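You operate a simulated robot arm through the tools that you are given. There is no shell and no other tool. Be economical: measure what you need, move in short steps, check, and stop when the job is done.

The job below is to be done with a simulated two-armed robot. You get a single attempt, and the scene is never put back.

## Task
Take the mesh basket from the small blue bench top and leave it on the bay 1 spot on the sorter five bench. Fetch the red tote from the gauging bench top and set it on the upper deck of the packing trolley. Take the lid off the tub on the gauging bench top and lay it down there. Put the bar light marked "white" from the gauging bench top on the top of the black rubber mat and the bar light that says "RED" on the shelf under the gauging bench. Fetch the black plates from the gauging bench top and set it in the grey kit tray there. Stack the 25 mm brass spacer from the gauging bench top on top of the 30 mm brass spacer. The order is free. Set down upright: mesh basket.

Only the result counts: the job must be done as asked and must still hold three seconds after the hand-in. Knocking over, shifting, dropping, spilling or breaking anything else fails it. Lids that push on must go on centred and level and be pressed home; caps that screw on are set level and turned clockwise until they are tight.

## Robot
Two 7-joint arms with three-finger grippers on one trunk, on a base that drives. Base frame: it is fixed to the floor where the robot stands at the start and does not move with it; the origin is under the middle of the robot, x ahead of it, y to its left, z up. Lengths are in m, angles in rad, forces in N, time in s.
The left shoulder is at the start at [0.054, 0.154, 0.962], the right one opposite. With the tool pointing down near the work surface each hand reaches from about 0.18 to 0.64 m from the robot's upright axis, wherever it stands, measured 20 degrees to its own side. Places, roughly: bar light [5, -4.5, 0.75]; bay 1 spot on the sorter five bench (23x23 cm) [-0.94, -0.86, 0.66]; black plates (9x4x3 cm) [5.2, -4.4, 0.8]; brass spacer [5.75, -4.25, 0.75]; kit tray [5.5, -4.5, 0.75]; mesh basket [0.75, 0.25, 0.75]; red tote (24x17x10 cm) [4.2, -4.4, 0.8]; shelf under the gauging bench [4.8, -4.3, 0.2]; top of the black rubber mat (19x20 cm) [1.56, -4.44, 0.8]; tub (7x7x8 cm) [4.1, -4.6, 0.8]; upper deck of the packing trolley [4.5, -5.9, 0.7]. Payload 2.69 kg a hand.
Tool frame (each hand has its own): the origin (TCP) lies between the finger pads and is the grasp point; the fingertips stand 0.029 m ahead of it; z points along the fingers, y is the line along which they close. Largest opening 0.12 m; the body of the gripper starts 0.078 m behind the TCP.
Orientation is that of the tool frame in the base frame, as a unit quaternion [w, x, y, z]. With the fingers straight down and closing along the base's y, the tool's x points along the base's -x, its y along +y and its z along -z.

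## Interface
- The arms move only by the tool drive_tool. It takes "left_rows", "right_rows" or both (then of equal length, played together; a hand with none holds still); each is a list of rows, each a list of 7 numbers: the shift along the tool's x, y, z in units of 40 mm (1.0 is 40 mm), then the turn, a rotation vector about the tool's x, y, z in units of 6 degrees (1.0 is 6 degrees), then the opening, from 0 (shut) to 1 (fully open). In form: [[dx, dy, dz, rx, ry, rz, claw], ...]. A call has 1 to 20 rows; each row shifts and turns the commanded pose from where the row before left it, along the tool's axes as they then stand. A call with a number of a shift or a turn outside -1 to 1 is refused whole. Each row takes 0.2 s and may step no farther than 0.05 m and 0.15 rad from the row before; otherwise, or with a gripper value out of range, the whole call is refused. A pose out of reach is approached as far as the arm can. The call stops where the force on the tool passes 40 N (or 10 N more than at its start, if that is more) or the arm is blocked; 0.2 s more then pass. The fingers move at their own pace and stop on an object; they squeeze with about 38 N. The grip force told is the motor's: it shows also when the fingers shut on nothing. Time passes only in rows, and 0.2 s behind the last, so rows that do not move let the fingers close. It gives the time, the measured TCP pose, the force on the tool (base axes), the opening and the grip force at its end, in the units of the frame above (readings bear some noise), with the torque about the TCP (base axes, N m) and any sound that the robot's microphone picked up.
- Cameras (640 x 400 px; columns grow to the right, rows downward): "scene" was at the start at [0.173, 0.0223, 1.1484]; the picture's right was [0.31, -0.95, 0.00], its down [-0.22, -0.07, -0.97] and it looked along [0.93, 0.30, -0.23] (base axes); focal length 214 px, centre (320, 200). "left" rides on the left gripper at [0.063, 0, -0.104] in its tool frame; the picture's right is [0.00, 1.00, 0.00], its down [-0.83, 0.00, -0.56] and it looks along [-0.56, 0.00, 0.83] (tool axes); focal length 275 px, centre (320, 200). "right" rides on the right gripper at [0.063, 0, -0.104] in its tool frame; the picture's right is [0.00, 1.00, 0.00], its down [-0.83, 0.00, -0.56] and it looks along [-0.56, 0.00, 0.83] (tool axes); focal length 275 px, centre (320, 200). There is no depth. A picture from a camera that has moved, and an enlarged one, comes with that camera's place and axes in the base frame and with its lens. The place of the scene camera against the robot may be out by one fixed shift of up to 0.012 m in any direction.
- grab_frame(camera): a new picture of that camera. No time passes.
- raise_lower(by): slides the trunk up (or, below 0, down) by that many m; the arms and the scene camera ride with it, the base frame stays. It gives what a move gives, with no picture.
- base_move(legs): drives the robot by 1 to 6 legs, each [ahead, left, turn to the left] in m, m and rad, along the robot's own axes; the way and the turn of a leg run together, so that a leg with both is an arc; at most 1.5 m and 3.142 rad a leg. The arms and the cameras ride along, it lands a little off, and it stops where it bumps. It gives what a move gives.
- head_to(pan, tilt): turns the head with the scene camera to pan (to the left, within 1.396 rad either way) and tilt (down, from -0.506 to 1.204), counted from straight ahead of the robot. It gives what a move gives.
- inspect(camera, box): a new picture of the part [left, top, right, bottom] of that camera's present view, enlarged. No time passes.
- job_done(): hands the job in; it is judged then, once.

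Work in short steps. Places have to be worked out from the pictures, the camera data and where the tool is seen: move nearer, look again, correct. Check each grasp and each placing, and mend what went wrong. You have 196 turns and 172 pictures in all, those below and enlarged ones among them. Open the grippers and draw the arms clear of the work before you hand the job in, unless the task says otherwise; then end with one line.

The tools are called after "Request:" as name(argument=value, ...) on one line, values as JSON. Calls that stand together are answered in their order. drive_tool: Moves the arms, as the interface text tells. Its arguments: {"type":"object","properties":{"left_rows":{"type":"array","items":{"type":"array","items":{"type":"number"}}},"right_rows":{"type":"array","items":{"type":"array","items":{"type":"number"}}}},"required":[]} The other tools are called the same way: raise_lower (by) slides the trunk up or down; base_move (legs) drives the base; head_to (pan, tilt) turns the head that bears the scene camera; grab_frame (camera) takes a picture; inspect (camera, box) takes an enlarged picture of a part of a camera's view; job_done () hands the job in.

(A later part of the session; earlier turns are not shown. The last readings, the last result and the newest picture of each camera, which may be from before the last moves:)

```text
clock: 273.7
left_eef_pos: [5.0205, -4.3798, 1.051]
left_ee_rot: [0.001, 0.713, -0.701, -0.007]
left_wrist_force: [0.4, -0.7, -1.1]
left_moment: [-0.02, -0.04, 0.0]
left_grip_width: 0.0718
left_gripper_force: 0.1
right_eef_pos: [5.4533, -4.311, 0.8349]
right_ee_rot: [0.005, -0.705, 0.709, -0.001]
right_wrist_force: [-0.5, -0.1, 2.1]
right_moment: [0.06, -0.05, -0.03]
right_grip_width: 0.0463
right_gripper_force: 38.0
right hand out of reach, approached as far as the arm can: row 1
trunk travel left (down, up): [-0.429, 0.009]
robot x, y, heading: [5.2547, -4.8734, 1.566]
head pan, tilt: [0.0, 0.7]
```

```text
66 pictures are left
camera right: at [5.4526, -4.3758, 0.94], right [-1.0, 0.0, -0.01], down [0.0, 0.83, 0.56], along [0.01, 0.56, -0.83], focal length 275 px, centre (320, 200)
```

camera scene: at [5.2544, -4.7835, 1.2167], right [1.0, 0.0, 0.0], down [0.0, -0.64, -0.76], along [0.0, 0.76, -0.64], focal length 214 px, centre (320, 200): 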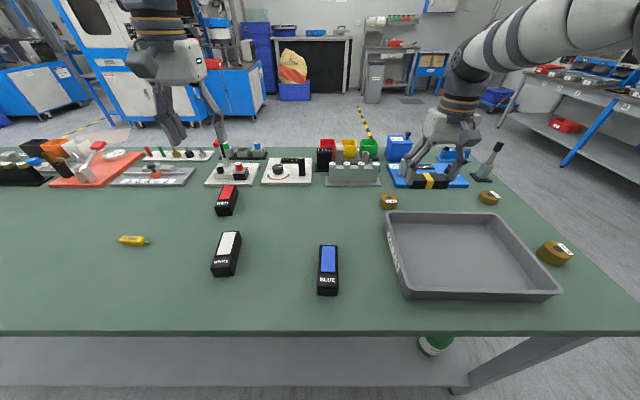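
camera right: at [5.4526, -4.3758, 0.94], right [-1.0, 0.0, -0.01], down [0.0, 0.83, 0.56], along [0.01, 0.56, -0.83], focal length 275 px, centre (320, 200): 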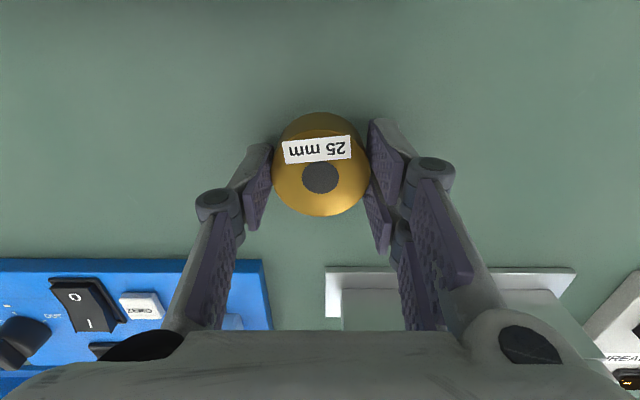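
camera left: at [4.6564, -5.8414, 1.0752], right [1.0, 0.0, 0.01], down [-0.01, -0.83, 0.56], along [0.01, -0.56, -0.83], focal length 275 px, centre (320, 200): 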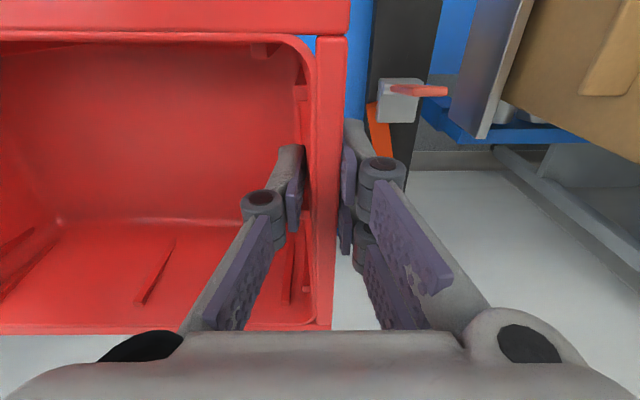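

25 mm spacer gripped. Lift 10 cm, retract 0.14 m, then shift the base right 0.25.

Request:
drive_tool(right_rows=[[0, 0, -0.6, 0, 0, 0, 0.2], [0, 0, -0.9, 0, 0, 0, 0.2], [0, 0, -0.9, 0, 0, 0, 0.2], [0.9, 0, -0.2, 0, 0, 0, 0.2], [0.9, 0, 0, 0, 0, 0, 0.2], [0.9, 0, 0, 0, 0, 0, 0.2], [0.8, 0, 0, 0, 0, 0, 0.2]])

Request:
base_move(legs=[[0, -0.25, 0]])

Request:
grab_frame(camera="right")

Request:
inspect(camera="scene", box=[320, 140, 600, 320])

```text
clock: 275.3
left_eef_pos: [5.0193, -4.379, 1.0522]
left_ee_rot: [0.002, 0.712, -0.702, -0.007]
left_wrist_force: [-0.2, -0.5, -0.7]
left_moment: [0.0, 0.01, 0.02]
left_grip_width: 0.0721
left_gripper_force: 0.0
right_eef_pos: [5.4529, -4.453, 0.9395]
right_ee_rot: [0.005, -0.705, 0.709, 0.0]
right_wrist_force: [-0.2, 0.3, -3.7]
right_moment: [0.0, 0.0, -0.03]
right_grip_width: 0.046
right_gripper_force: 38.2
trunk travel left (down, up): [-0.429, 0.009]
robot x, y, heading: [5.2556, -4.8761, 1.574]
head pan, tilt: [0.0, 0.7]
```

```text
clock: 277.8
left_eef_pos: [5.2713, -4.3794, 1.0505]
left_ee_rot: [0.001, 0.714, -0.7, -0.007]
left_wrist_force: [-0.1, 0.5, -0.5]
left_moment: [0.01, 0.0, 0.01]
left_grip_width: 0.072
left_gripper_force: 0.2
right_eef_pos: [5.7029, -4.4494, 0.9383]
right_ee_rot: [0.004, -0.706, 0.709, 0.0]
right_wrist_force: [-0.1, -0.5, -3.4]
right_moment: [0.02, 0.02, -0.01]
right_grip_width: 0.0463
right_gripper_force: 38.1
trunk travel left (down, up): [-0.429, 0.009]
robot x, y, heading: [5.5056, -4.873, 1.575]
head pan, tilt: [0.0, 0.7]
```

```text
65 pictures are left
camera right: at [5.7035, -4.5144, 1.0433], right [-1.0, 0.0, -0.01], down [0.0, 0.83, 0.56], along [0.01, 0.56, -0.83], focal length 275 px, centre (320, 200)
```

right: 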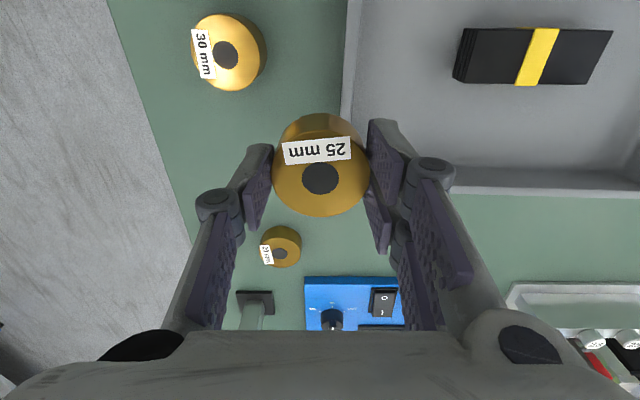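

```text
2.22 times, centred on (460, 230) of scene
camera zoom: at [5.5062, -4.7832, 1.2167], right [1.0, 0.0, 0.0], down [0.0, -0.64, -0.76], along [0.0, 0.76, -0.64], focal length 477 px, centre (9, 133)
```

zoom: 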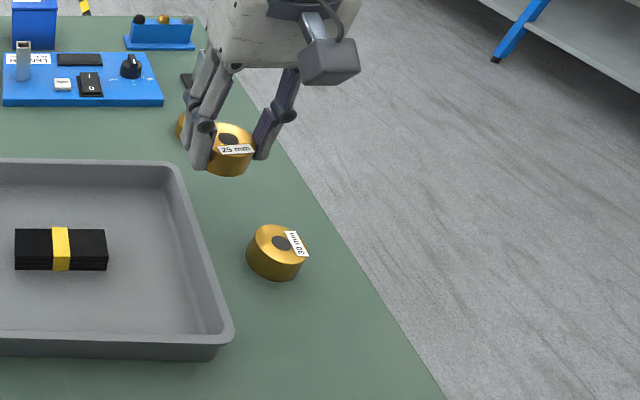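

30 mm spacer's top centre ≈ (5.772,−4.491); the held one is centred on the TCP. Move above it, down to ~2 cm gap and check.

Request:
drive_tool(right_rows=[[0.52, -0.86, 0, 0, 0, 0, 0.2], [0.53, -0.87, 0, 0, 0, 0, 0.2], [0, 0, 0.6, 0, 0, 0, 0.2], [0, 0, 0.5, 0, 0, 0, 0.2], [0, 0, 0, 0, 0, 0, 0.2]])

Request:
grab_frame(camera="right")

Request:
inspect(camera="scene", box=[380, 180, 520, 270])

```text
clock: 279.0
left_eef_pos: [5.2714, -4.3788, 1.0514]
left_ee_rot: [0.001, 0.714, -0.7, -0.007]
left_wrist_force: [0.5, 0.2, 0.1]
left_moment: [-0.07, 0.0, -0.01]
left_grip_width: 0.072
left_gripper_force: 0.0
right_eef_pos: [5.7726, -4.4925, 0.8953]
right_ee_rot: [0.005, -0.706, 0.709, -0.001]
right_wrist_force: [0.8, 0.1, -2.6]
right_moment: [-0.02, 0.01, 0.02]
right_grip_width: 0.0462
right_gripper_force: 38.2
trunk travel left (down, up): [-0.429, 0.009]
robot x, y, heading: [5.5017, -4.8771, 1.573]
head pan, tilt: [0.0, 0.7]
```

```text
63 pictures are left
camera right: at [5.7723, -4.5563, 0.9992], right [-1.0, 0.0, -0.01], down [0.0, 0.83, 0.56], along [0.01, 0.56, -0.83], focal length 275 px, centre (320, 200)
```

right: 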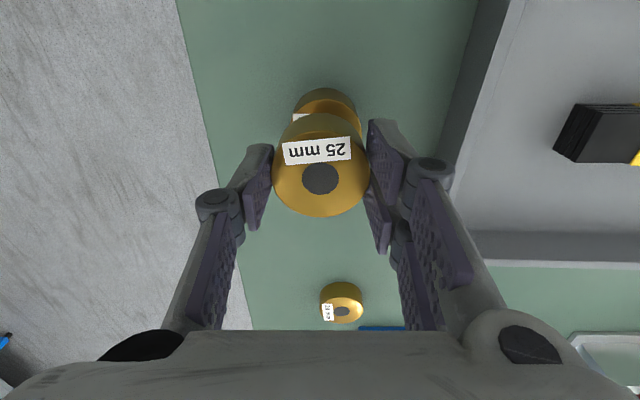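

```text
4.44 times, centred on (450, 225) of scene
camera zoom: at [5.5059, -4.7834, 1.2168], right [1.0, 0.0, 0.0], down [0.0, -0.64, -0.76], along [0.0, 0.76, -0.64], focal length 953 px, centre (-258, 89)
```

zoom: 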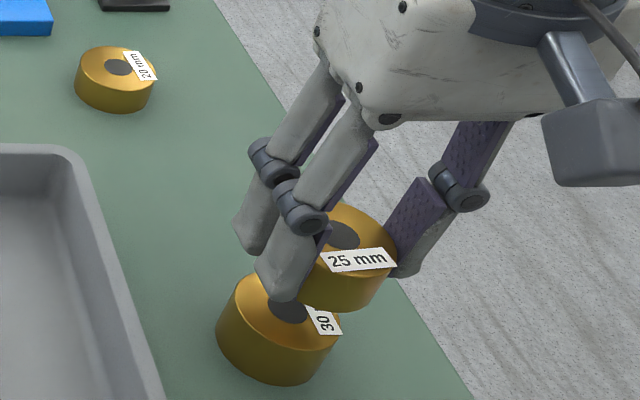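

Alignment good (within ~3 mm). Nudge and lower to contact.

Request:
drive_tool(right_rows=[[0, 0.06, 0.25, 0, 0, 0, 0.2], [0, 0, 0.2, 0, 0, 0, 0.2], [0, 0, 0.12, 0, 0, 0, 0.2], [0, 0, 0.08, 0, 0, 0, 0.2], [0, 0, 0, 0, 0, 0, 0.2]])

```text
clock: 280.2
left_eef_pos: [5.2703, -4.379, 1.0505]
left_ee_rot: [0.001, 0.714, -0.7, -0.008]
left_wrist_force: [-0.4, -0.8, -0.2]
left_moment: [0.0, 0.01, 0.02]
left_grip_width: 0.0721
left_gripper_force: 0.1
right_eef_pos: [5.7707, -4.4934, 0.8692]
right_ee_rot: [0.003, -0.705, 0.709, -0.001]
right_wrist_force: [0.3, -1.2, -3.4]
right_moment: [0.0, 0.0, 0.0]
right_grip_width: 0.046
right_gripper_force: 37.9
trunk travel left (down, up): [-0.429, 0.009]
robot x, y, heading: [5.5063, -4.8711, 1.574]
head pan, tilt: [0.0, 0.7]
```

Request:
drive_tool(right_rows=[[0, 0, 0.07, 0, 0, 0, 0.2], [0, 0, 0.06, 0, 0, 0, 0.2], [0, 0, 0, 0, 0, 0, 0.2]])

Request:
inspect(camera="scene", box=[380, 180, 520, 270])

```text
clock: 281.0
left_eef_pos: [5.2696, -4.3802, 1.0532]
left_ee_rot: [0.0, 0.713, -0.701, -0.007]
left_wrist_force: [0.3, -1.1, 0.0]
left_moment: [-0.02, 0.03, 0.03]
left_grip_width: 0.0719
left_gripper_force: 0.0
right_eef_pos: [5.7694, -4.4928, 0.8658]
right_ee_rot: [0.005, -0.706, 0.709, 0.001]
right_wrist_force: [2.0, -0.5, 16.5]
right_moment: [-0.25, -0.08, -0.03]
right_grip_width: 0.0462
right_gripper_force: 38.0
trunk travel left (down, up): [-0.429, 0.009]
robot x, y, heading: [5.5059, -4.875, 1.569]
head pan, tilt: [0.0, 0.7]
```

```text
4.44 times, centred on (450, 225) of scene
camera zoom: at [5.5056, -4.7846, 1.2171], right [1.0, 0.0, 0.0], down [0.0, -0.64, -0.77], along [0.0, 0.77, -0.64], focal length 953 px, centre (-258, 89)
```

zoom: 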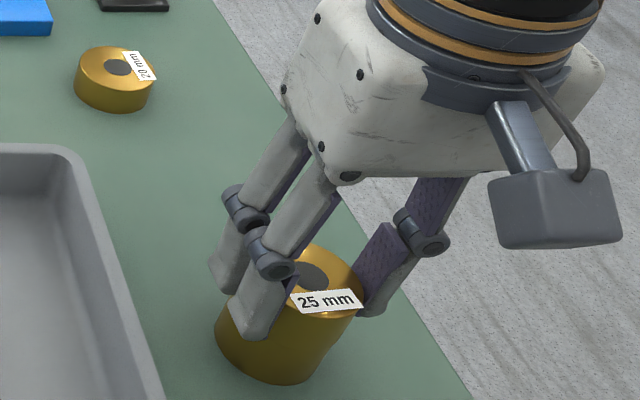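

Contact at the expected height, stacked. Release and lift away.

Request:
drive_tool(right_rows=[[0, 0, -0.05, 0, 0, 0, 0.2], [0, 0, 0, 0, 0, 0, 0.45], [0, 0, 0, 0, 0, 0, 0.65], [0, 0, 0, 0, 0, 0, 0.7], [0, 0, -0.6, 0, 0, 0, 0.7], [0, 0, -0.8, 0, 0, 0, 0.7], [0, 0, -0.8, 0, 0, 0, 0.7]])

Request:
grab_frame(camera="right")

Request:
inspect(camera="scene", box=[380, 180, 520, 270])

```text
clock: 282.6
left_eef_pos: [5.2707, -4.3795, 1.052]
left_ee_rot: [0.001, 0.714, -0.7, -0.006]
left_wrist_force: [-0.6, 0.4, 0.2]
left_moment: [0.02, -0.03, -0.03]
left_grip_width: 0.0723
left_gripper_force: 0.1
right_eef_pos: [5.7701, -4.4928, 0.9549]
right_ee_rot: [0.004, -0.706, 0.709, -0.001]
right_wrist_force: [-0.2, -0.2, 0.2]
right_moment: [0.0, -0.02, 0.01]
right_grip_width: 0.0841
right_gripper_force: 0.0
trunk travel left (down, up): [-0.429, 0.009]
robot x, y, heading: [5.507, -4.8744, 1.568]
head pan, tilt: [0.0, 0.7]
```

```text
60 pictures are left
camera right: at [5.77, -4.5573, 1.0594], right [-1.0, 0.0, -0.01], down [-0.01, 0.83, 0.56], along [0.01, 0.56, -0.83], focal length 275 px, centre (320, 200)
```

right: 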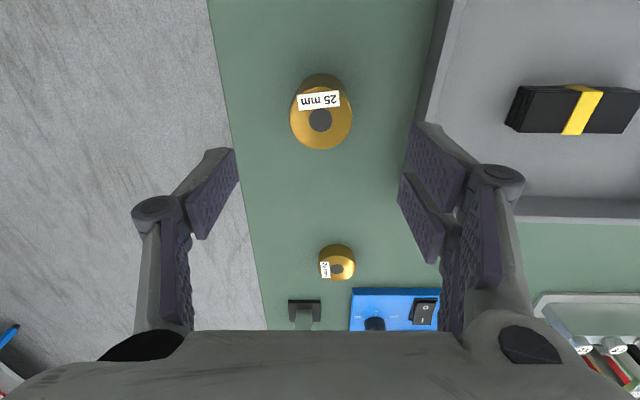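

```text
4.44 times, centred on (450, 225) of scene
camera zoom: at [5.5058, -4.7838, 1.2168], right [1.0, 0.0, 0.0], down [0.0, -0.64, -0.77], along [0.0, 0.77, -0.64], focal length 953 px, centre (-258, 89)
```

zoom: 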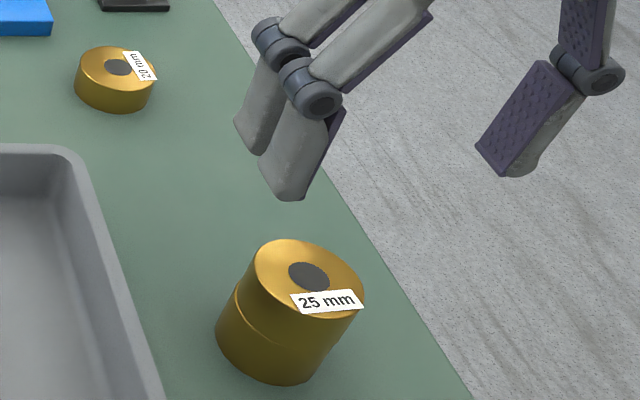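

Stack is clean. Next the bar lights: shift the base left 0.35 so RED is on the left arm's side.

Request:
base_move(legs=[[0, 0.35, 0]])

Request:
grab_frame(camera="left")

```text
clock: 285.9
left_eef_pos: [4.922, -4.3804, 1.052]
left_ee_rot: [0.001, 0.714, -0.7, -0.006]
left_wrist_force: [0.0, 0.5, 0.0]
left_moment: [-0.01, -0.04, 0.03]
left_grip_width: 0.0721
left_gripper_force: 0.0
right_eef_pos: [5.4212, -4.4932, 0.9546]
right_ee_rot: [0.004, -0.706, 0.708, -0.001]
right_wrist_force: [-1.2, -0.8, -0.5]
right_moment: [0.0, -0.05, 0.0]
right_grip_width: 0.084
right_gripper_force: 0.2
trunk travel left (down, up): [-0.429, 0.009]
robot x, y, heading: [5.1568, -4.879, 1.576]
head pan, tilt: [0.0, 0.7]
```

```text
58 pictures are left
camera left: at [4.9235, -4.4444, 1.1553], right [-1.0, -0.02, 0.01], down [-0.01, 0.83, 0.56], along [-0.02, 0.56, -0.83], focal length 275 px, centre (320, 200)
```

left: 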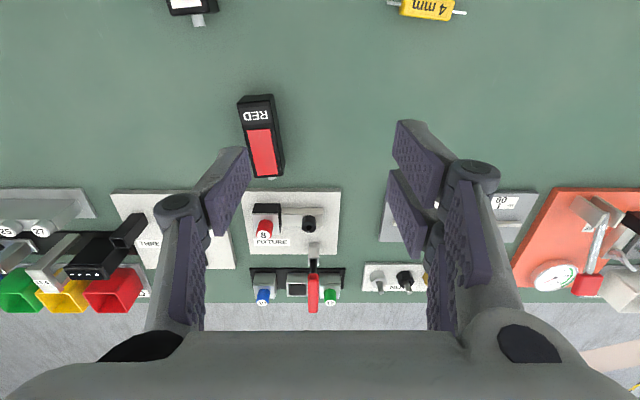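

RED centre ≈ (4.989,−4.320), nearly along y. Move the left hand above it, lowering to 0.95.

Request:
drive_tool(left_rows=[[-0.49, -0.57, 0.8, 0, 0, 0, 0.6], [-0.49, -0.57, 0.8, 0, 0, 0, 0.6], [-0.49, -0.56, 0.8, 0, 0, 0, 0.6], [0, 0, 0, 0, 0, 0, 0.6]])

Request:
grab_frame(camera="left")

```text
clock: 286.9
left_eef_pos: [4.9874, -4.3196, 0.9542]
left_ee_rot: [0.001, 0.715, -0.7, -0.008]
left_wrist_force: [0.4, -1.4, 0.5]
left_moment: [0.02, 0.01, 0.0]
left_grip_width: 0.0721
left_gripper_force: 0.2
right_eef_pos: [5.4221, -4.4953, 0.956]
right_ee_rot: [0.005, -0.706, 0.708, -0.001]
right_wrist_force: [-0.1, -1.1, 0.5]
right_moment: [0.03, 0.02, 0.01]
right_grip_width: 0.0841
right_gripper_force: 0.1
trunk travel left (down, up): [-0.429, 0.009]
robot x, y, heading: [5.1574, -4.8767, 1.575]
head pan, tilt: [0.0, 0.7]
```

```text
57 pictures are left
camera left: at [4.9887, -4.3844, 1.0595], right [-1.0, -0.02, 0.01], down [-0.01, 0.83, 0.56], along [-0.02, 0.56, -0.83], focal length 275 px, centre (320, 200)
```

left: 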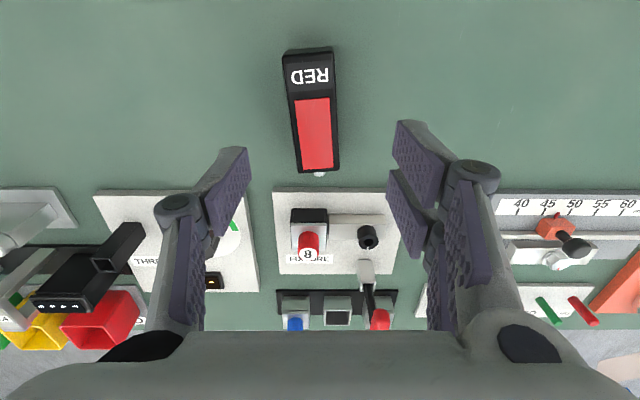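

Centred. Descend and grip RED.

Request:
drive_tool(left_rows=[[0, -0.08, 0.75, 0, 0, 0, 0.6], [0, 0, 0.75, 0, 0, 0, 0.6], [0, 0, 0.75, 0, 0, 0, 0.6], [0, 0, 0.6, 0, 0, 0, 0.6], [0, 0, 0, 0, 0, 0, 0.4], [0, 0, 0, 0, 0, 0, 0.1], [0, 0, 0, 0, 0, 0, 0.1], [0, 0, -0.6, 0, 0, 0, 0.1], [0, 0, -0.7, 0, 0, 0, 0.1], [0, 0, -0.7, 0, 0, 0, 0.1], [0, 0, -0.7, 0, 0, 0, 0.1]])

Request:
grab_frame(camera="left")

```text
clock: 289.3
left_eef_pos: [4.9903, -4.3196, 0.949]
left_ee_rot: [0.001, 0.714, -0.7, -0.008]
left_wrist_force: [1.0, -0.5, -2.3]
left_moment: [0.0, 0.0, -0.02]
left_grip_width: 0.0396
left_gripper_force: 38.0
right_eef_pos: [5.4215, -4.4938, 0.9543]
right_ee_rot: [0.004, -0.706, 0.708, -0.001]
right_wrist_force: [0.0, -0.6, 0.4]
right_moment: [-0.06, 0.04, 0.0]
right_grip_width: 0.0841
right_gripper_force: 0.0
trunk travel left (down, up): [-0.429, 0.009]
robot x, y, heading: [5.1549, -4.8768, 1.578]
head pan, tilt: [0.0, 0.7]
```

```text
56 pictures are left
camera left: at [4.993, -4.383, 1.0529], right [-1.0, -0.02, 0.01], down [-0.01, 0.83, 0.56], along [-0.02, 0.56, -0.83], focal length 275 px, centre (320, 200)
```

left: 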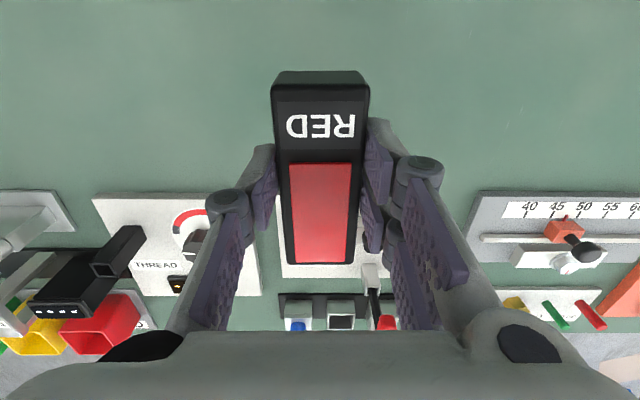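

RED held. Pull the left hand in and up; shift the base left 0.25 so the right hand can take WHITE.

Request:
drive_tool(left_rows=[[0.8, 0.2, -0.4, 0, 0, 0, 0.1], [0.8, 0.2, -0.4, 0, 0, 0, 0.1], [0.8, 0.2, 0, 0, 0, 0, 0.1]])

Request:
base_move(legs=[[0, 0.25, 0]])

Request:
grab_frame(camera="right")

```text
clock: 290.1
left_eef_pos: [4.9687, -4.4158, 0.9823]
left_ee_rot: [0.0, 0.714, -0.7, -0.007]
left_wrist_force: [0.0, -0.3, -2.4]
left_moment: [-0.01, 0.0, 0.0]
left_grip_width: 0.0394
left_gripper_force: 38.6
right_eef_pos: [5.4204, -4.4946, 0.9556]
right_ee_rot: [0.004, -0.706, 0.708, -0.001]
right_wrist_force: [0.3, -0.8, -0.3]
right_moment: [-0.01, 0.02, -0.02]
right_grip_width: 0.0841
right_gripper_force: 0.1
trunk travel left (down, up): [-0.429, 0.009]
robot x, y, heading: [5.1606, -4.8767, 1.577]
head pan, tilt: [0.0, 0.7]
```

```text
clock: 292.6
left_eef_pos: [4.7197, -4.4166, 0.9808]
left_ee_rot: [0.001, 0.714, -0.7, -0.007]
left_wrist_force: [-0.7, -0.2, -1.7]
left_moment: [-0.01, 0.03, 0.02]
left_grip_width: 0.0397
left_gripper_force: 37.4
right_eef_pos: [5.1719, -4.4957, 0.9544]
right_ee_rot: [0.004, -0.706, 0.708, 0.0]
right_wrist_force: [-0.3, -0.4, 0.1]
right_moment: [-0.03, -0.03, 0.0]
right_grip_width: 0.0841
right_gripper_force: 0.0
trunk travel left (down, up): [-0.429, 0.009]
robot x, y, heading: [4.9096, -4.8824, 1.573]
head pan, tilt: [0.0, 0.7]
```

```text
55 pictures are left
camera right: at [5.172, -4.5585, 1.0588], right [-1.0, 0.0, -0.01], down [-0.01, 0.83, 0.56], along [0.0, 0.56, -0.83], focal length 275 px, centre (320, 200)
```

right: 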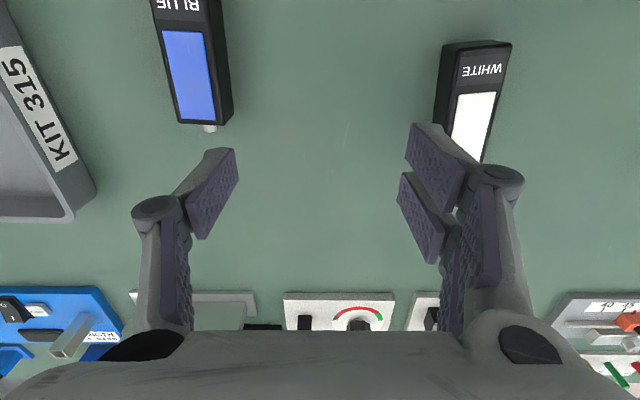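

WHITE is at ≈(5.049,−4.50), turned ~8°. Bring the right hand above with that yaw.

Request:
drive_tool(right_rows=[[0.02, 0.77, 0, 0, 0, -0.33, 0.6], [0.02, 0.77, 0, 0, 0, -0.33, 0.6], [0.02, 0.77, 0, 0, 0, -0.33, 0.6], [0.02, 0.77, 0, 0, 0, -0.33, 0.6], [0, 0, 0, 0, 0, 0, 0.6]])

Request:
grab_frame(camera="right")

```text
clock: 293.8
left_eef_pos: [4.72, -4.4175, 0.9793]
left_ee_rot: [0.002, 0.714, -0.7, -0.008]
left_wrist_force: [-1.0, -0.1, -2.0]
left_moment: [-0.04, -0.03, -0.05]
left_grip_width: 0.0394
left_gripper_force: 38.0
right_eef_pos: [5.0493, -4.5044, 0.9548]
right_ee_rot: [-0.003, 0.753, -0.658, 0.001]
right_wrist_force: [-0.3, -0.5, -0.2]
right_moment: [-0.01, -0.04, -0.03]
right_grip_width: 0.0718
right_gripper_force: 0.1
trunk travel left (down, up): [-0.429, 0.009]
robot x, y, heading: [4.909, -4.8786, 1.575]
head pan, tilt: [0.0, 0.7]
```

```text
54 pictures are left
camera right: at [5.0573, -4.5671, 1.0591], right [-0.99, -0.14, -0.01], down [-0.12, 0.82, 0.56], along [-0.07, 0.55, -0.83], focal length 275 px, centre (320, 200)
```

right: 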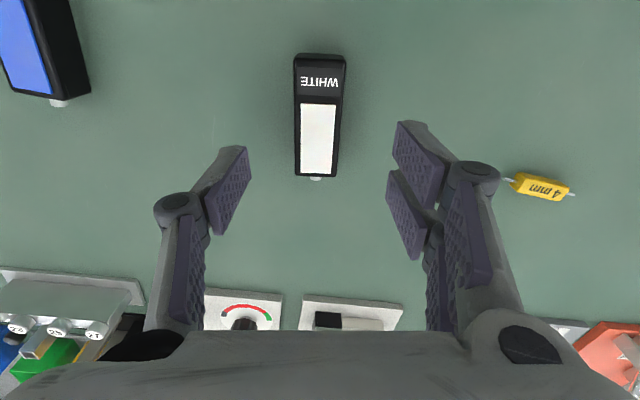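

Centred and aligned. Descend, grip WHITE, lift.

Request:
drive_tool(right_rows=[[-0.08, -0.05, 0.75, 0, 0, 0, 0.6], [0, 0, 0.75, 0, 0, 0, 0.6], [0, 0, 0.75, 0, 0, 0, 0.6], [0, 0, 0.6, 0, 0, 0, 0.6], [0, 0, 0, 0, 0, 0, 0.4], [0, 0, 0, 0, 0, 0, 0.1], [0, 0, 0, 0, 0, 0, 0.1], [0, 0, -0.6, 0, 0, 0, 0.1], [0, 0, -0.7, 0, 0, 0, 0.1], [0, 0, -0.7, 0, 0, 0, 0.1], [0, 0, -0.7, 0, 0, 0, 0.1]])

Request:
grab_frame(camera="right")

```text
clock: 296.2
left_eef_pos: [4.7203, -4.4163, 0.9802]
left_ee_rot: [0.001, 0.714, -0.7, -0.007]
left_wrist_force: [0.1, 0.1, -2.4]
left_moment: [-0.02, 0.04, 0.01]
left_grip_width: 0.0396
left_gripper_force: 38.1
right_eef_pos: [5.0499, -4.5014, 0.9479]
right_ee_rot: [-0.003, 0.754, -0.657, 0.001]
right_wrist_force: [-0.7, 0.4, -2.5]
right_moment: [0.0, 0.02, 0.0]
right_grip_width: 0.0395
right_gripper_force: 38.3
trunk travel left (down, up): [-0.429, 0.009]
robot x, y, heading: [4.909, -4.8791, 1.577]
head pan, tilt: [0.0, 0.7]
```

```text
53 pictures are left
camera right: at [5.059, -4.5641, 1.0531], right [-0.99, -0.14, -0.01], down [-0.12, 0.82, 0.56], along [-0.07, 0.55, -0.83], focal length 275 px, centre (320, 200)
```

right: 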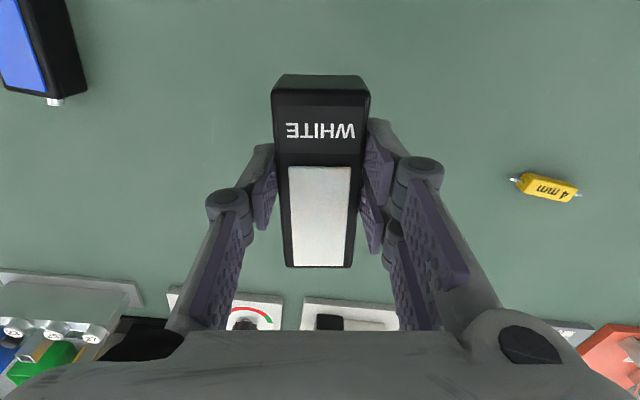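

Both lights held. Back off, lower the trunk, and look under the bench.

Request:
base_move(legs=[[-0.42, 0, 0]])

Request:
raise_lower(by=-0.42)

Request:
head_to(pan=0.0, tilt=0.45)

Request:
grab_frame(camera="scene")

```text
clock: 298.8
left_eef_pos: [4.7226, -4.8405, 0.9803]
left_ee_rot: [0.002, 0.715, -0.699, -0.008]
left_wrist_force: [0.6, -0.7, -2.3]
left_moment: [-0.02, 0.01, -0.02]
left_grip_width: 0.0392
left_gripper_force: 37.5
right_eef_pos: [5.0527, -4.9246, 0.9485]
right_ee_rot: [-0.004, 0.754, -0.657, 0.001]
right_wrist_force: [-0.6, -0.2, -2.6]
right_moment: [-0.01, -0.01, 0.0]
right_grip_width: 0.0393
right_gripper_force: 38.0
trunk travel left (down, up): [-0.429, 0.009]
robot x, y, heading: [4.9098, -5.2997, 1.574]
head pan, tilt: [0.0, 0.7]
```

```text
refused: -0.42 is not a number from -0.4 to 0.4
```

```text
clock: 299.6
left_eef_pos: [4.7221, -4.8408, 0.9806]
left_ee_rot: [0.001, 0.715, -0.699, -0.006]
left_wrist_force: [-0.7, -0.1, -2.2]
left_moment: [0.01, 0.0, 0.02]
left_grip_width: 0.0393
left_gripper_force: 37.8
right_eef_pos: [5.0526, -4.9229, 0.9477]
right_ee_rot: [-0.004, 0.754, -0.656, 0.001]
right_wrist_force: [0.1, 0.0, -2.4]
right_moment: [-0.04, -0.01, 0.03]
right_grip_width: 0.0397
right_gripper_force: 38.1
trunk travel left (down, up): [-0.429, 0.009]
robot x, y, heading: [4.9106, -5.3028, 1.576]
head pan, tilt: [0.0, 0.45]
```

```text
52 pictures are left
camera scene: at [4.9105, -5.2021, 1.2388], right [1.0, 0.01, 0.0], down [0.0, -0.44, -0.9], along [-0.01, 0.9, -0.44], focal length 214 px, centre (320, 200)
```

scene: 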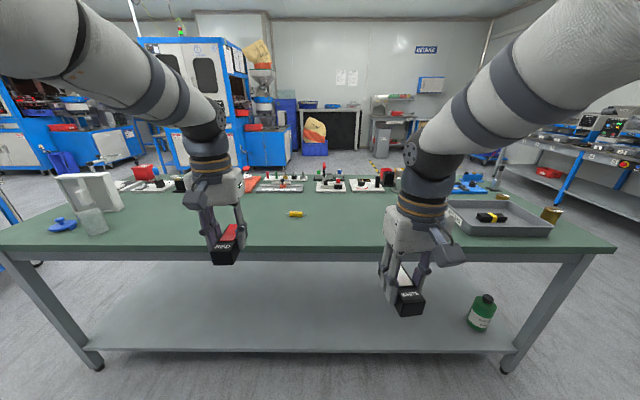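

Shelf is clear here. Lower the trunk by 0.4.

Request:
raise_lower(by=-0.4)

Request:
grab_frame(camera="scene")

```text
clock: 303.4
left_eef_pos: [4.7206, -4.8401, 0.3764]
left_ee_rot: [0.174, 0.693, -0.68, 0.164]
left_wrist_force: [0.6, 0.0, -2.0]
left_moment: [0.0, 0.0, -0.04]
left_grip_width: 0.0397
left_gripper_force: 37.3
right_eef_pos: [5.0519, -4.9477, 0.3478]
right_ee_rot: [0.22, 0.721, -0.626, 0.198]
right_wrist_force: [-0.3, 0.8, -3.4]
right_moment: [-0.02, 0.04, -0.02]
right_grip_width: 0.0394
right_gripper_force: 38.2
trunk travel left (down, up): [-0.029, 0.409]
robot x, y, heading: [4.9103, -5.3013, 1.579]
head pan, tilt: [0.0, 0.45]
```

```text
51 pictures are left
camera scene: at [4.9095, -5.0366, 0.8035], right [1.0, 0.01, 0.0], down [0.0, -0.44, -0.9], along [-0.01, 0.9, -0.44], focal length 214 px, centre (320, 200)
```

scene: 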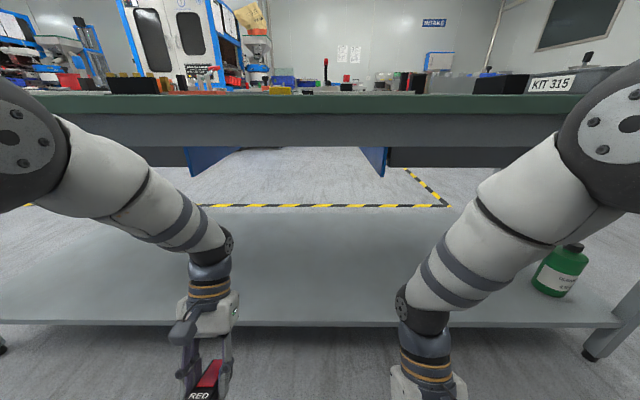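

The trunk leans as it lowers, so hands went lower and tilted ~27°. Shelf surface ≈0.20, apron bottom ≈0.72. Level the left hand while moving it up a little.

Request:
drive_tool(left_rows=[[0, 0, -0.2, 0, -0.92, 0, 0.1], [0, 0, -0.2, 0, -0.92, 0, 0.1], [0, 0, -0.2, 0, -0.92, 0, 0.1], [0, 0, -0.2, 0, -0.92, 0, 0.1], [0, 0, -0.2, 0, -0.92, 0, 0.1]])

Request:
grab_frame(camera="scene")

```text
clock: 304.6
left_eef_pos: [4.7228, -4.8285, 0.4142]
left_ee_rot: [0.006, 0.713, -0.701, -0.006]
left_wrist_force: [0.0, -0.3, -1.8]
left_moment: [-0.01, -0.02, 0.0]
left_grip_width: 0.0396
left_gripper_force: 38.3
right_eef_pos: [5.0522, -4.9471, 0.3477]
right_ee_rot: [0.22, 0.721, -0.626, 0.199]
right_wrist_force: [-0.4, -0.3, -2.4]
right_moment: [0.0, 0.01, -0.01]
right_grip_width: 0.0393
right_gripper_force: 37.9
trunk travel left (down, up): [-0.029, 0.409]
robot x, y, heading: [4.9107, -5.3025, 1.576]
head pan, tilt: [0.0, 0.45]
```

```text
50 pictures are left
camera scene: at [4.9095, -5.0365, 0.8034], right [1.0, 0.01, 0.0], down [0.0, -0.44, -0.9], along [-0.01, 0.9, -0.44], focal length 214 px, centre (320, 200)
```

scene: 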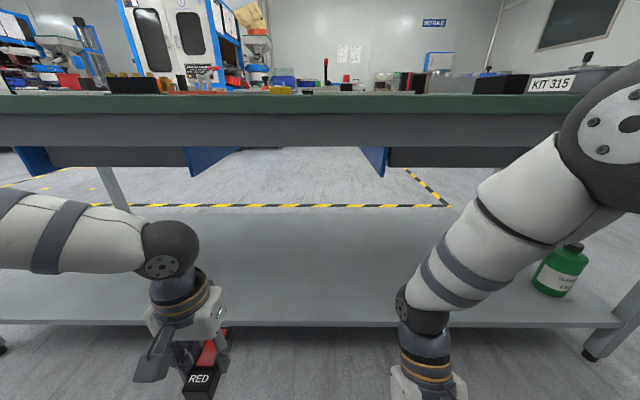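

Left arm now has its forearm low, fit to go under the bench. Level the right hand likewise so its elbow drops clear of the bench edge, and lower the left to 0.275.

Request:
drive_tool(left_rows=[[0, 0, 0.6, 0, 0, 0, 0.1], [0, 0, 0.6, 0, 0, 0, 0.1], [0, 0, 0.6, 0, 0, 0, 0.1], [0, 0, 0.6, 0, 0, 0, 0.1], [0, 0, 0.6, 0, 0, 0, 0.1], [0, 0, 0.4, 0, 0, 0, 0.1]], right_rows=[[0, 0, -0.3, 0, -0.955, 0, 0.1], [0, 0, -0.3, 0, -0.955, 0, 0.1], [0, 0, -0.3, 0, -0.955, 0, 0.1], [0, 0, -0.3, 0, -0.955, 0, 0.1], [0, 0, -0.3, 0, -0.955, 0, 0.1], [0, 0, -0.3, 0, -0.955, 0, 0.1]])

Request:
grab_frame(camera="scene")

```text
clock: 306.0
left_eef_pos: [4.7195, -4.8291, 0.2771]
left_ee_rot: [0.007, 0.713, -0.701, -0.006]
left_wrist_force: [-1.4, -1.2, -1.6]
left_moment: [-0.01, -0.03, -0.02]
left_grip_width: 0.0395
left_gripper_force: 38.1
right_eef_pos: [5.054, -4.9221, 0.417]
right_ee_rot: [0.025, 0.747, -0.663, -0.023]
right_wrist_force: [-0.4, -0.2, -1.8]
right_moment: [-0.02, -0.01, 0.01]
right_grip_width: 0.0394
right_gripper_force: 38.2
trunk travel left (down, up): [-0.029, 0.409]
robot x, y, heading: [4.9104, -5.304, 1.581]
head pan, tilt: [0.0, 0.45]
```

```text
49 pictures are left
camera scene: at [4.9094, -5.0365, 0.8034], right [1.0, 0.01, 0.0], down [0.0, -0.44, -0.9], along [-0.01, 0.9, -0.44], focal length 214 px, centre (320, 200)
```

scene: 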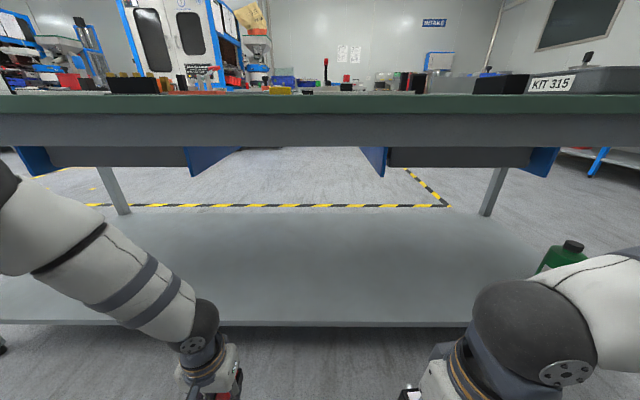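

Extend the left hand forward 0.14 and see how the elbow behaves.

Request:
drive_tool(left_rows=[[-0.7, 0, 0, 0, 0, 0, 0.1], [-0.7, 0, 0, 0, 0, 0, 0.1], [-0.7, 0, 0, 0, 0, 0, 0.1], [-0.7, 0, 0, 0, 0, 0, 0.1], [-0.7, 0, 0, 0, 0, 0, 0.1]])

Request:
grab_frame(camera="scene")

```text
clock: 307.2
left_eef_pos: [4.7164, -4.6887, 0.2778]
left_ee_rot: [0.007, 0.712, -0.702, -0.005]
left_wrist_force: [0.5, 0.2, -3.5]
left_moment: [-0.01, 0.04, 0.0]
left_grip_width: 0.0394
left_gripper_force: 37.6
right_eef_pos: [5.0532, -4.9234, 0.416]
right_ee_rot: [0.026, 0.747, -0.664, -0.023]
right_wrist_force: [0.0, 0.2, -2.2]
right_moment: [0.01, -0.03, 0.0]
right_grip_width: 0.0393
right_gripper_force: 38.4
trunk travel left (down, up): [-0.029, 0.409]
robot x, y, heading: [4.912, -5.3028, 1.573]
head pan, tilt: [0.0, 0.45]
```

```text
48 pictures are left
camera scene: at [4.9095, -5.0365, 0.8034], right [1.0, 0.01, 0.0], down [0.0, -0.44, -0.9], along [-0.01, 0.9, -0.44], focal length 214 px, centre (320, 200)
```

scene: 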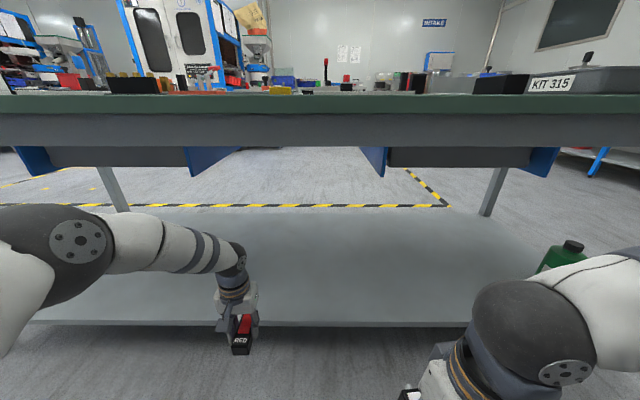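

The arm lies low now. Drive the base ahead 0.15 to bring the light over the shelf.

Request:
base_move(legs=[[0.15, 0, 0]])

Request:
grab_frame(camera="scene")

Request:
grab_frame(camera="left")

```text
clock: 308.6
left_eef_pos: [4.715, -4.5412, 0.278]
left_ee_rot: [0.007, 0.712, -0.702, -0.006]
left_wrist_force: [0.3, -0.2, -2.2]
left_moment: [-0.01, 0.0, 0.02]
left_grip_width: 0.0392
left_gripper_force: 37.7
right_eef_pos: [5.0535, -4.7748, 0.4167]
right_ee_rot: [0.026, 0.748, -0.663, -0.023]
right_wrist_force: [0.8, 1.5, -1.8]
right_moment: [-0.03, 0.01, 0.0]
right_grip_width: 0.0395
right_gripper_force: 37.8
trunk travel left (down, up): [-0.029, 0.409]
robot x, y, heading: [4.908, -5.1547, 1.578]
head pan, tilt: [0.0, 0.45]
```

```text
47 pictures are left
camera scene: at [4.9083, -4.8881, 0.8034], right [1.0, 0.01, 0.0], down [0.0, -0.44, -0.9], along [-0.01, 0.9, -0.44], focal length 214 px, centre (320, 200)
```

scene: 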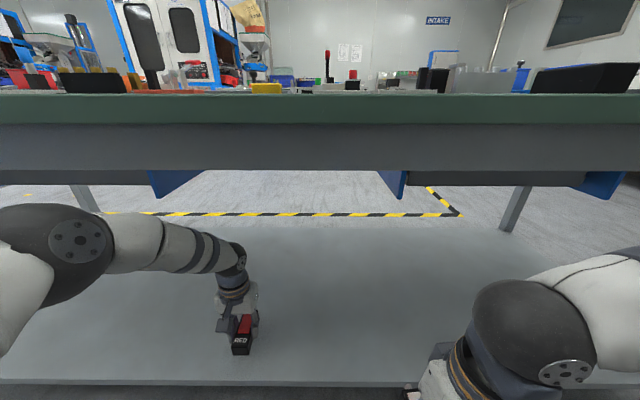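

```text
46 pictures are left
camera left: at [4.7181, -4.6038, 0.3825], right [-1.0, -0.01, 0.02], down [0.0, 0.83, 0.55], along [-0.02, 0.55, -0.83], focal length 275 px, centre (320, 200)
```

left: 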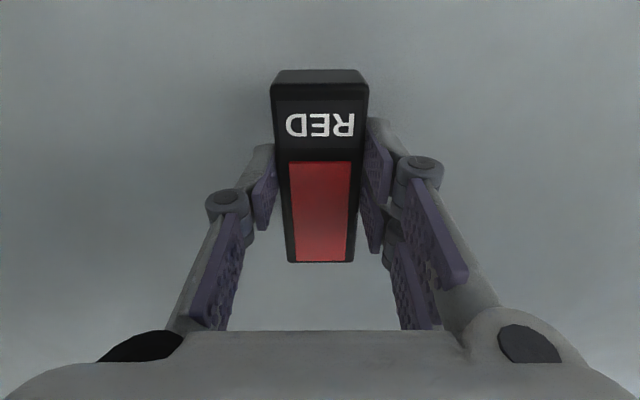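

The light is over the shelf, clear of its edge. Lower gently to contact.

Request:
drive_tool(left_rows=[[0, 0, 0.25, 0, 0, 0, 0.1], [0, 0, 0.2, 0, 0, 0, 0.1], [0, 0, 0.12, 0, 0, 0, 0.1], [0, 0, 0.1, 0, 0, 0, 0.1], [0, 0, 0.1, 0, 0, 0, 0.1], [0, 0, 0, 0, 0, 0, 0.1]])

```text
clock: 309.9
left_eef_pos: [4.7152, -4.5411, 0.2468]
left_ee_rot: [0.007, 0.713, -0.702, -0.006]
left_wrist_force: [-0.2, 0.1, -2.4]
left_moment: [-0.02, -0.01, -0.01]
left_grip_width: 0.0396
left_gripper_force: 37.8
right_eef_pos: [5.0525, -4.7742, 0.4154]
right_ee_rot: [0.026, 0.748, -0.663, -0.024]
right_wrist_force: [0.1, 0.3, -2.7]
right_moment: [0.0, -0.02, -0.03]
right_grip_width: 0.0394
right_gripper_force: 37.5
trunk travel left (down, up): [-0.029, 0.409]
robot x, y, heading: [4.9112, -5.1545, 1.577]
head pan, tilt: [0.0, 0.45]
```

Request:
drive_tool(left_rows=[[0, 0, 0.1, 0, 0, 0, 0.1], [0, 0, 0.08, 0, 0, 0, 0.1], [0, 0, 0, 0, 0, 0, 0.1]])

```text
clock: 310.8
left_eef_pos: [4.7152, -4.541, 0.2396]
left_ee_rot: [0.006, 0.712, -0.702, -0.007]
left_wrist_force: [0.3, -2.2, 16.1]
left_moment: [0.92, -0.22, -0.02]
left_grip_width: 0.0396
left_gripper_force: 37.7
right_eef_pos: [5.0525, -4.7743, 0.4152]
right_ee_rot: [0.025, 0.748, -0.663, -0.024]
right_wrist_force: [0.5, 0.4, -1.8]
right_moment: [0.0, -0.01, 0.03]
right_grip_width: 0.0396
right_gripper_force: 38.3
trunk travel left (down, up): [-0.029, 0.409]
robot x, y, heading: [4.9077, -5.1502, 1.578]
head pan, tilt: [0.0, 0.45]
```

Contact with the shelf (16 N). Release and raise the hand a little.

Request:
drive_tool(left_rows=[[0, 0, -0.03, 0, 0, 0, 0.1], [0, 0, 0, 0, 0, 0, 0.4], [0, 0, 0, 0, 0, 0, 0.6], [0, 0, 0, 0, 0, 0, 0.65], [0, 0, -0.6, 0, 0, 0, 0.65], [0, 0, -0.7, 0, 0, 0, 0.65], [0, 0, -0.3, 0, 0, 0, 0.65]])

Request:
grab_frame(camera="left")

```text
clock: 312.4
left_eef_pos: [4.7165, -4.5413, 0.3057]
left_ee_rot: [0.008, 0.713, -0.701, -0.005]
left_wrist_force: [-0.4, -1.1, 0.5]
left_moment: [0.0, 0.0, -0.03]
left_grip_width: 0.0783
left_gripper_force: 0.0
right_eef_pos: [5.0526, -4.7756, 0.416]
right_ee_rot: [0.027, 0.748, -0.663, -0.022]
right_wrist_force: [0.0, 0.3, -3.0]
right_moment: [0.0, -0.01, -0.03]
right_grip_width: 0.0396
right_gripper_force: 38.2
trunk travel left (down, up): [-0.029, 0.409]
robot x, y, heading: [4.9076, -5.1505, 1.579]
head pan, tilt: [0.0, 0.45]
```

```text
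45 pictures are left
camera left: at [4.7183, -4.6038, 0.4101], right [-1.0, -0.01, 0.02], down [0.0, 0.83, 0.55], along [-0.02, 0.55, -0.83], focal length 275 px, centre (320, 200)
```

left: 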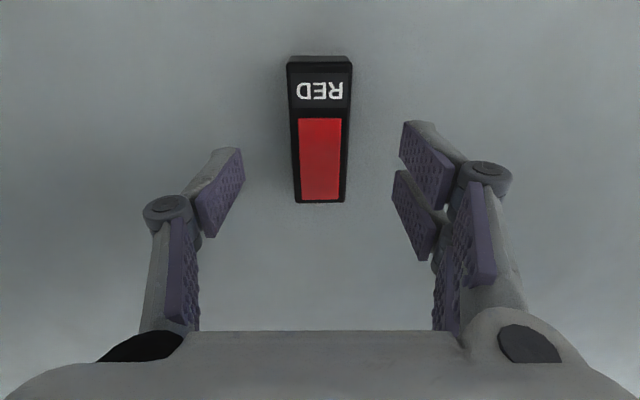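

RED rests on the shelf. Back the base out 0.2 m, then pull the left hand in.

Request:
base_move(legs=[[-0.2, 0, 0]])

Request:
drive_tool(left_rows=[[0.8, 0, 0, 0, 0, 0, 0.4], [0.8, 0, -0.2, 0, 0, 0, 0.3], [0.8, 0, -0.4, 0, 0, 0, 0.3], [0.8, 0, -0.6, 0, 0, 0, 0.3], [0, 0, -0.8, 0, 0, 0, 0.3]])

Request:
raise_lower(by=0.2)

Request:
grab_frame(camera="scene")

```text
clock: 313.9
left_eef_pos: [4.7152, -4.7391, 0.3037]
left_ee_rot: [0.007, 0.713, -0.701, -0.005]
left_wrist_force: [0.7, -0.2, 0.3]
left_moment: [0.0, 0.04, 0.01]
left_grip_width: 0.0781
left_gripper_force: 0.0
right_eef_pos: [5.0541, -4.9726, 0.4165]
right_ee_rot: [0.026, 0.749, -0.662, -0.023]
right_wrist_force: [0.5, 0.3, -2.7]
right_moment: [0.01, 0.0, 0.05]
right_grip_width: 0.0393
right_gripper_force: 37.6
trunk travel left (down, up): [-0.029, 0.409]
robot x, y, heading: [4.9101, -5.3523, 1.581]
head pan, tilt: [0.0, 0.45]
```

```text
clock: 315.1
left_eef_pos: [4.7202, -4.865, 0.3869]
left_ee_rot: [0.006, 0.713, -0.701, -0.007]
left_wrist_force: [-0.7, 0.1, 0.3]
left_moment: [-0.03, 0.01, 0.03]
left_grip_width: 0.0358
left_gripper_force: 0.1
right_eef_pos: [5.0534, -4.9719, 0.416]
right_ee_rot: [0.026, 0.749, -0.662, -0.023]
right_wrist_force: [0.4, -0.3, -2.1]
right_moment: [0.01, -0.02, 0.0]
right_grip_width: 0.0393
right_gripper_force: 38.0
trunk travel left (down, up): [-0.029, 0.409]
robot x, y, heading: [4.9126, -5.3511, 1.58]
head pan, tilt: [0.0, 0.45]
```

```text
clock: 317.3
left_eef_pos: [4.7198, -4.8667, 0.5843]
left_ee_rot: [0.007, 0.713, -0.701, -0.004]
left_wrist_force: [-0.2, -0.2, 0.5]
left_moment: [0.04, 0.02, 0.01]
left_grip_width: 0.0359
left_gripper_force: 0.1
right_eef_pos: [5.0547, -4.9727, 0.6154]
right_ee_rot: [0.026, 0.748, -0.663, -0.023]
right_wrist_force: [0.0, 0.0, -2.6]
right_moment: [-0.01, -0.03, -0.01]
right_grip_width: 0.0396
right_gripper_force: 37.4
trunk travel left (down, up): [-0.229, 0.209]
robot x, y, heading: [4.9117, -5.3521, 1.583]
head pan, tilt: [0.0, 0.45]
```

```text
44 pictures are left
camera scene: at [4.9101, -5.1549, 1.0222], right [1.0, 0.01, 0.0], down [0.0, -0.44, -0.9], along [-0.01, 0.9, -0.44], focal length 214 px, centre (320, 200)
```

scene: 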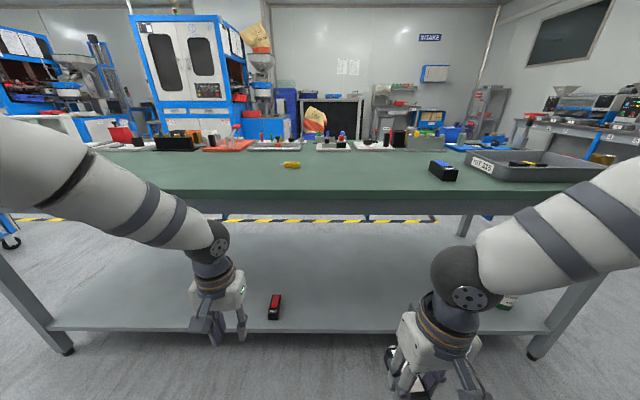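

RED is safely on the shelf. Raise the trunk, turn west and drive along the aisle with WHITE in the right hand.

Request:
raise_lower(by=0.2)

Request:
base_move(legs=[[0.1, 0, 0], [0, 0, 1.56], [1.5, 0, 0]])

Request:
grab_frame(camera="scene")

```text
clock: 319.5
left_eef_pos: [4.7192, -4.8669, 0.7846]
left_ee_rot: [0.009, 0.714, -0.7, -0.005]
left_wrist_force: [0.0, -0.1, -0.9]
left_moment: [-0.04, -0.01, 0.01]
left_grip_width: 0.036
left_gripper_force: 0.1
right_eef_pos: [5.0539, -4.9731, 0.8148]
right_ee_rot: [0.027, 0.749, -0.662, -0.022]
right_wrist_force: [0.1, 1.1, -2.7]
right_moment: [-0.01, -0.01, -0.01]
right_grip_width: 0.0395
right_gripper_force: 38.0
trunk travel left (down, up): [-0.429, 0.009]
robot x, y, heading: [4.9102, -5.3518, 1.581]
head pan, tilt: [0.0, 0.45]
```

```text
clock: 331.5
left_eef_pos: [2.915, -5.4442, 0.7854]
left_ee_rot: [0.009, 1.0, 0.005, 0.001]
left_wrist_force: [-0.2, 0.0, 0.6]
left_moment: [-0.01, -0.01, -0.01]
left_grip_width: 0.036
left_gripper_force: 0.0
right_eef_pos: [3.0241, -5.1117, 0.816]
right_ee_rot: [0.035, 0.998, 0.057, 0.002]
right_wrist_force: [0.2, 0.2, -1.8]
right_moment: [-0.03, -0.06, 0.0]
right_grip_width: 0.0395
right_gripper_force: 37.6
trunk travel left (down, up): [-0.429, 0.009]
robot x, y, heading: [3.3984, -5.2587, -3.142]
head pan, tilt: [0.0, 0.45]
```

```text
43 pictures are left
camera scene: at [3.296, -5.263, 1.2389], right [0.0, 1.0, 0.0], down [0.44, 0.0, -0.9], along [-0.9, 0.0, -0.44], focal length 214 px, centre (320, 200)
```

scene: 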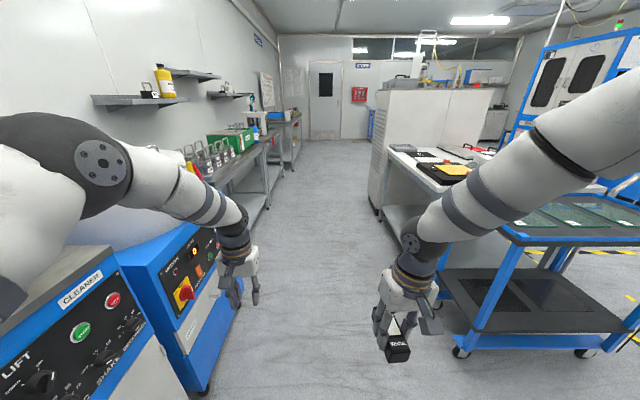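

Aisle continues west with the mat bench on the right. Drive 1.3 m further and turn right to face it.

Request:
base_move(legs=[[1.4, 0, 0], [0, 0, -1.57]])

Request:
head_to(pan=0.2, tilt=0.6)

Request:
grab_frame(camera="scene")

```text
clock: 342.3
left_eef_pos: [1.8224, -4.7623, 0.7854]
left_ee_rot: [0.007, 0.707, -0.707, -0.006]
left_wrist_force: [-0.9, 0.2, 0.5]
left_moment: [-0.05, 0.04, -0.04]
left_grip_width: 0.0359
left_gripper_force: 0.0
right_eef_pos: [2.1538, -4.8739, 0.8157]
right_ee_rot: [0.026, 0.742, -0.669, -0.024]
right_wrist_force: [-0.6, 0.4, -2.4]
right_moment: [-0.02, 0.0, -0.01]
right_grip_width: 0.0395
right_gripper_force: 38.2
trunk travel left (down, up): [-0.429, 0.009]
robot x, y, heading: [2.0051, -5.2492, 1.564]
head pan, tilt: [0.0, 0.45]
```

```text
clock: 343.0
left_eef_pos: [1.8231, -4.7616, 0.7852]
left_ee_rot: [-0.007, -0.707, 0.707, 0.006]
left_wrist_force: [-0.4, 0.0, -0.2]
left_moment: [0.0, -0.01, 0.01]
left_grip_width: 0.0361
left_gripper_force: 0.1
right_eef_pos: [2.1549, -4.8717, 0.8159]
right_ee_rot: [0.026, 0.742, -0.67, -0.023]
right_wrist_force: [-0.9, 0.5, -1.6]
right_moment: [-0.02, -0.03, -0.01]
right_grip_width: 0.0394
right_gripper_force: 38.0
trunk travel left (down, up): [-0.429, 0.009]
robot x, y, heading: [2.0076, -5.2473, 1.558]
head pan, tilt: [0.201, 0.6]
```

```text
42 pictures are left
camera scene: at [1.9895, -5.1547, 1.2254], right [0.98, 0.19, 0.0], down [0.11, -0.55, -0.83], along [-0.16, 0.81, -0.56], focal length 214 px, centre (320, 200)
```

scene: 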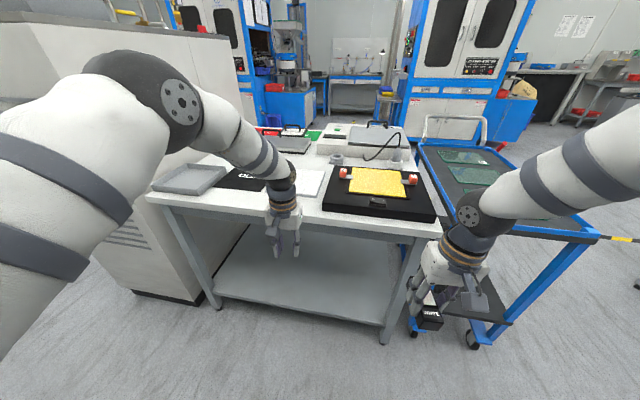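

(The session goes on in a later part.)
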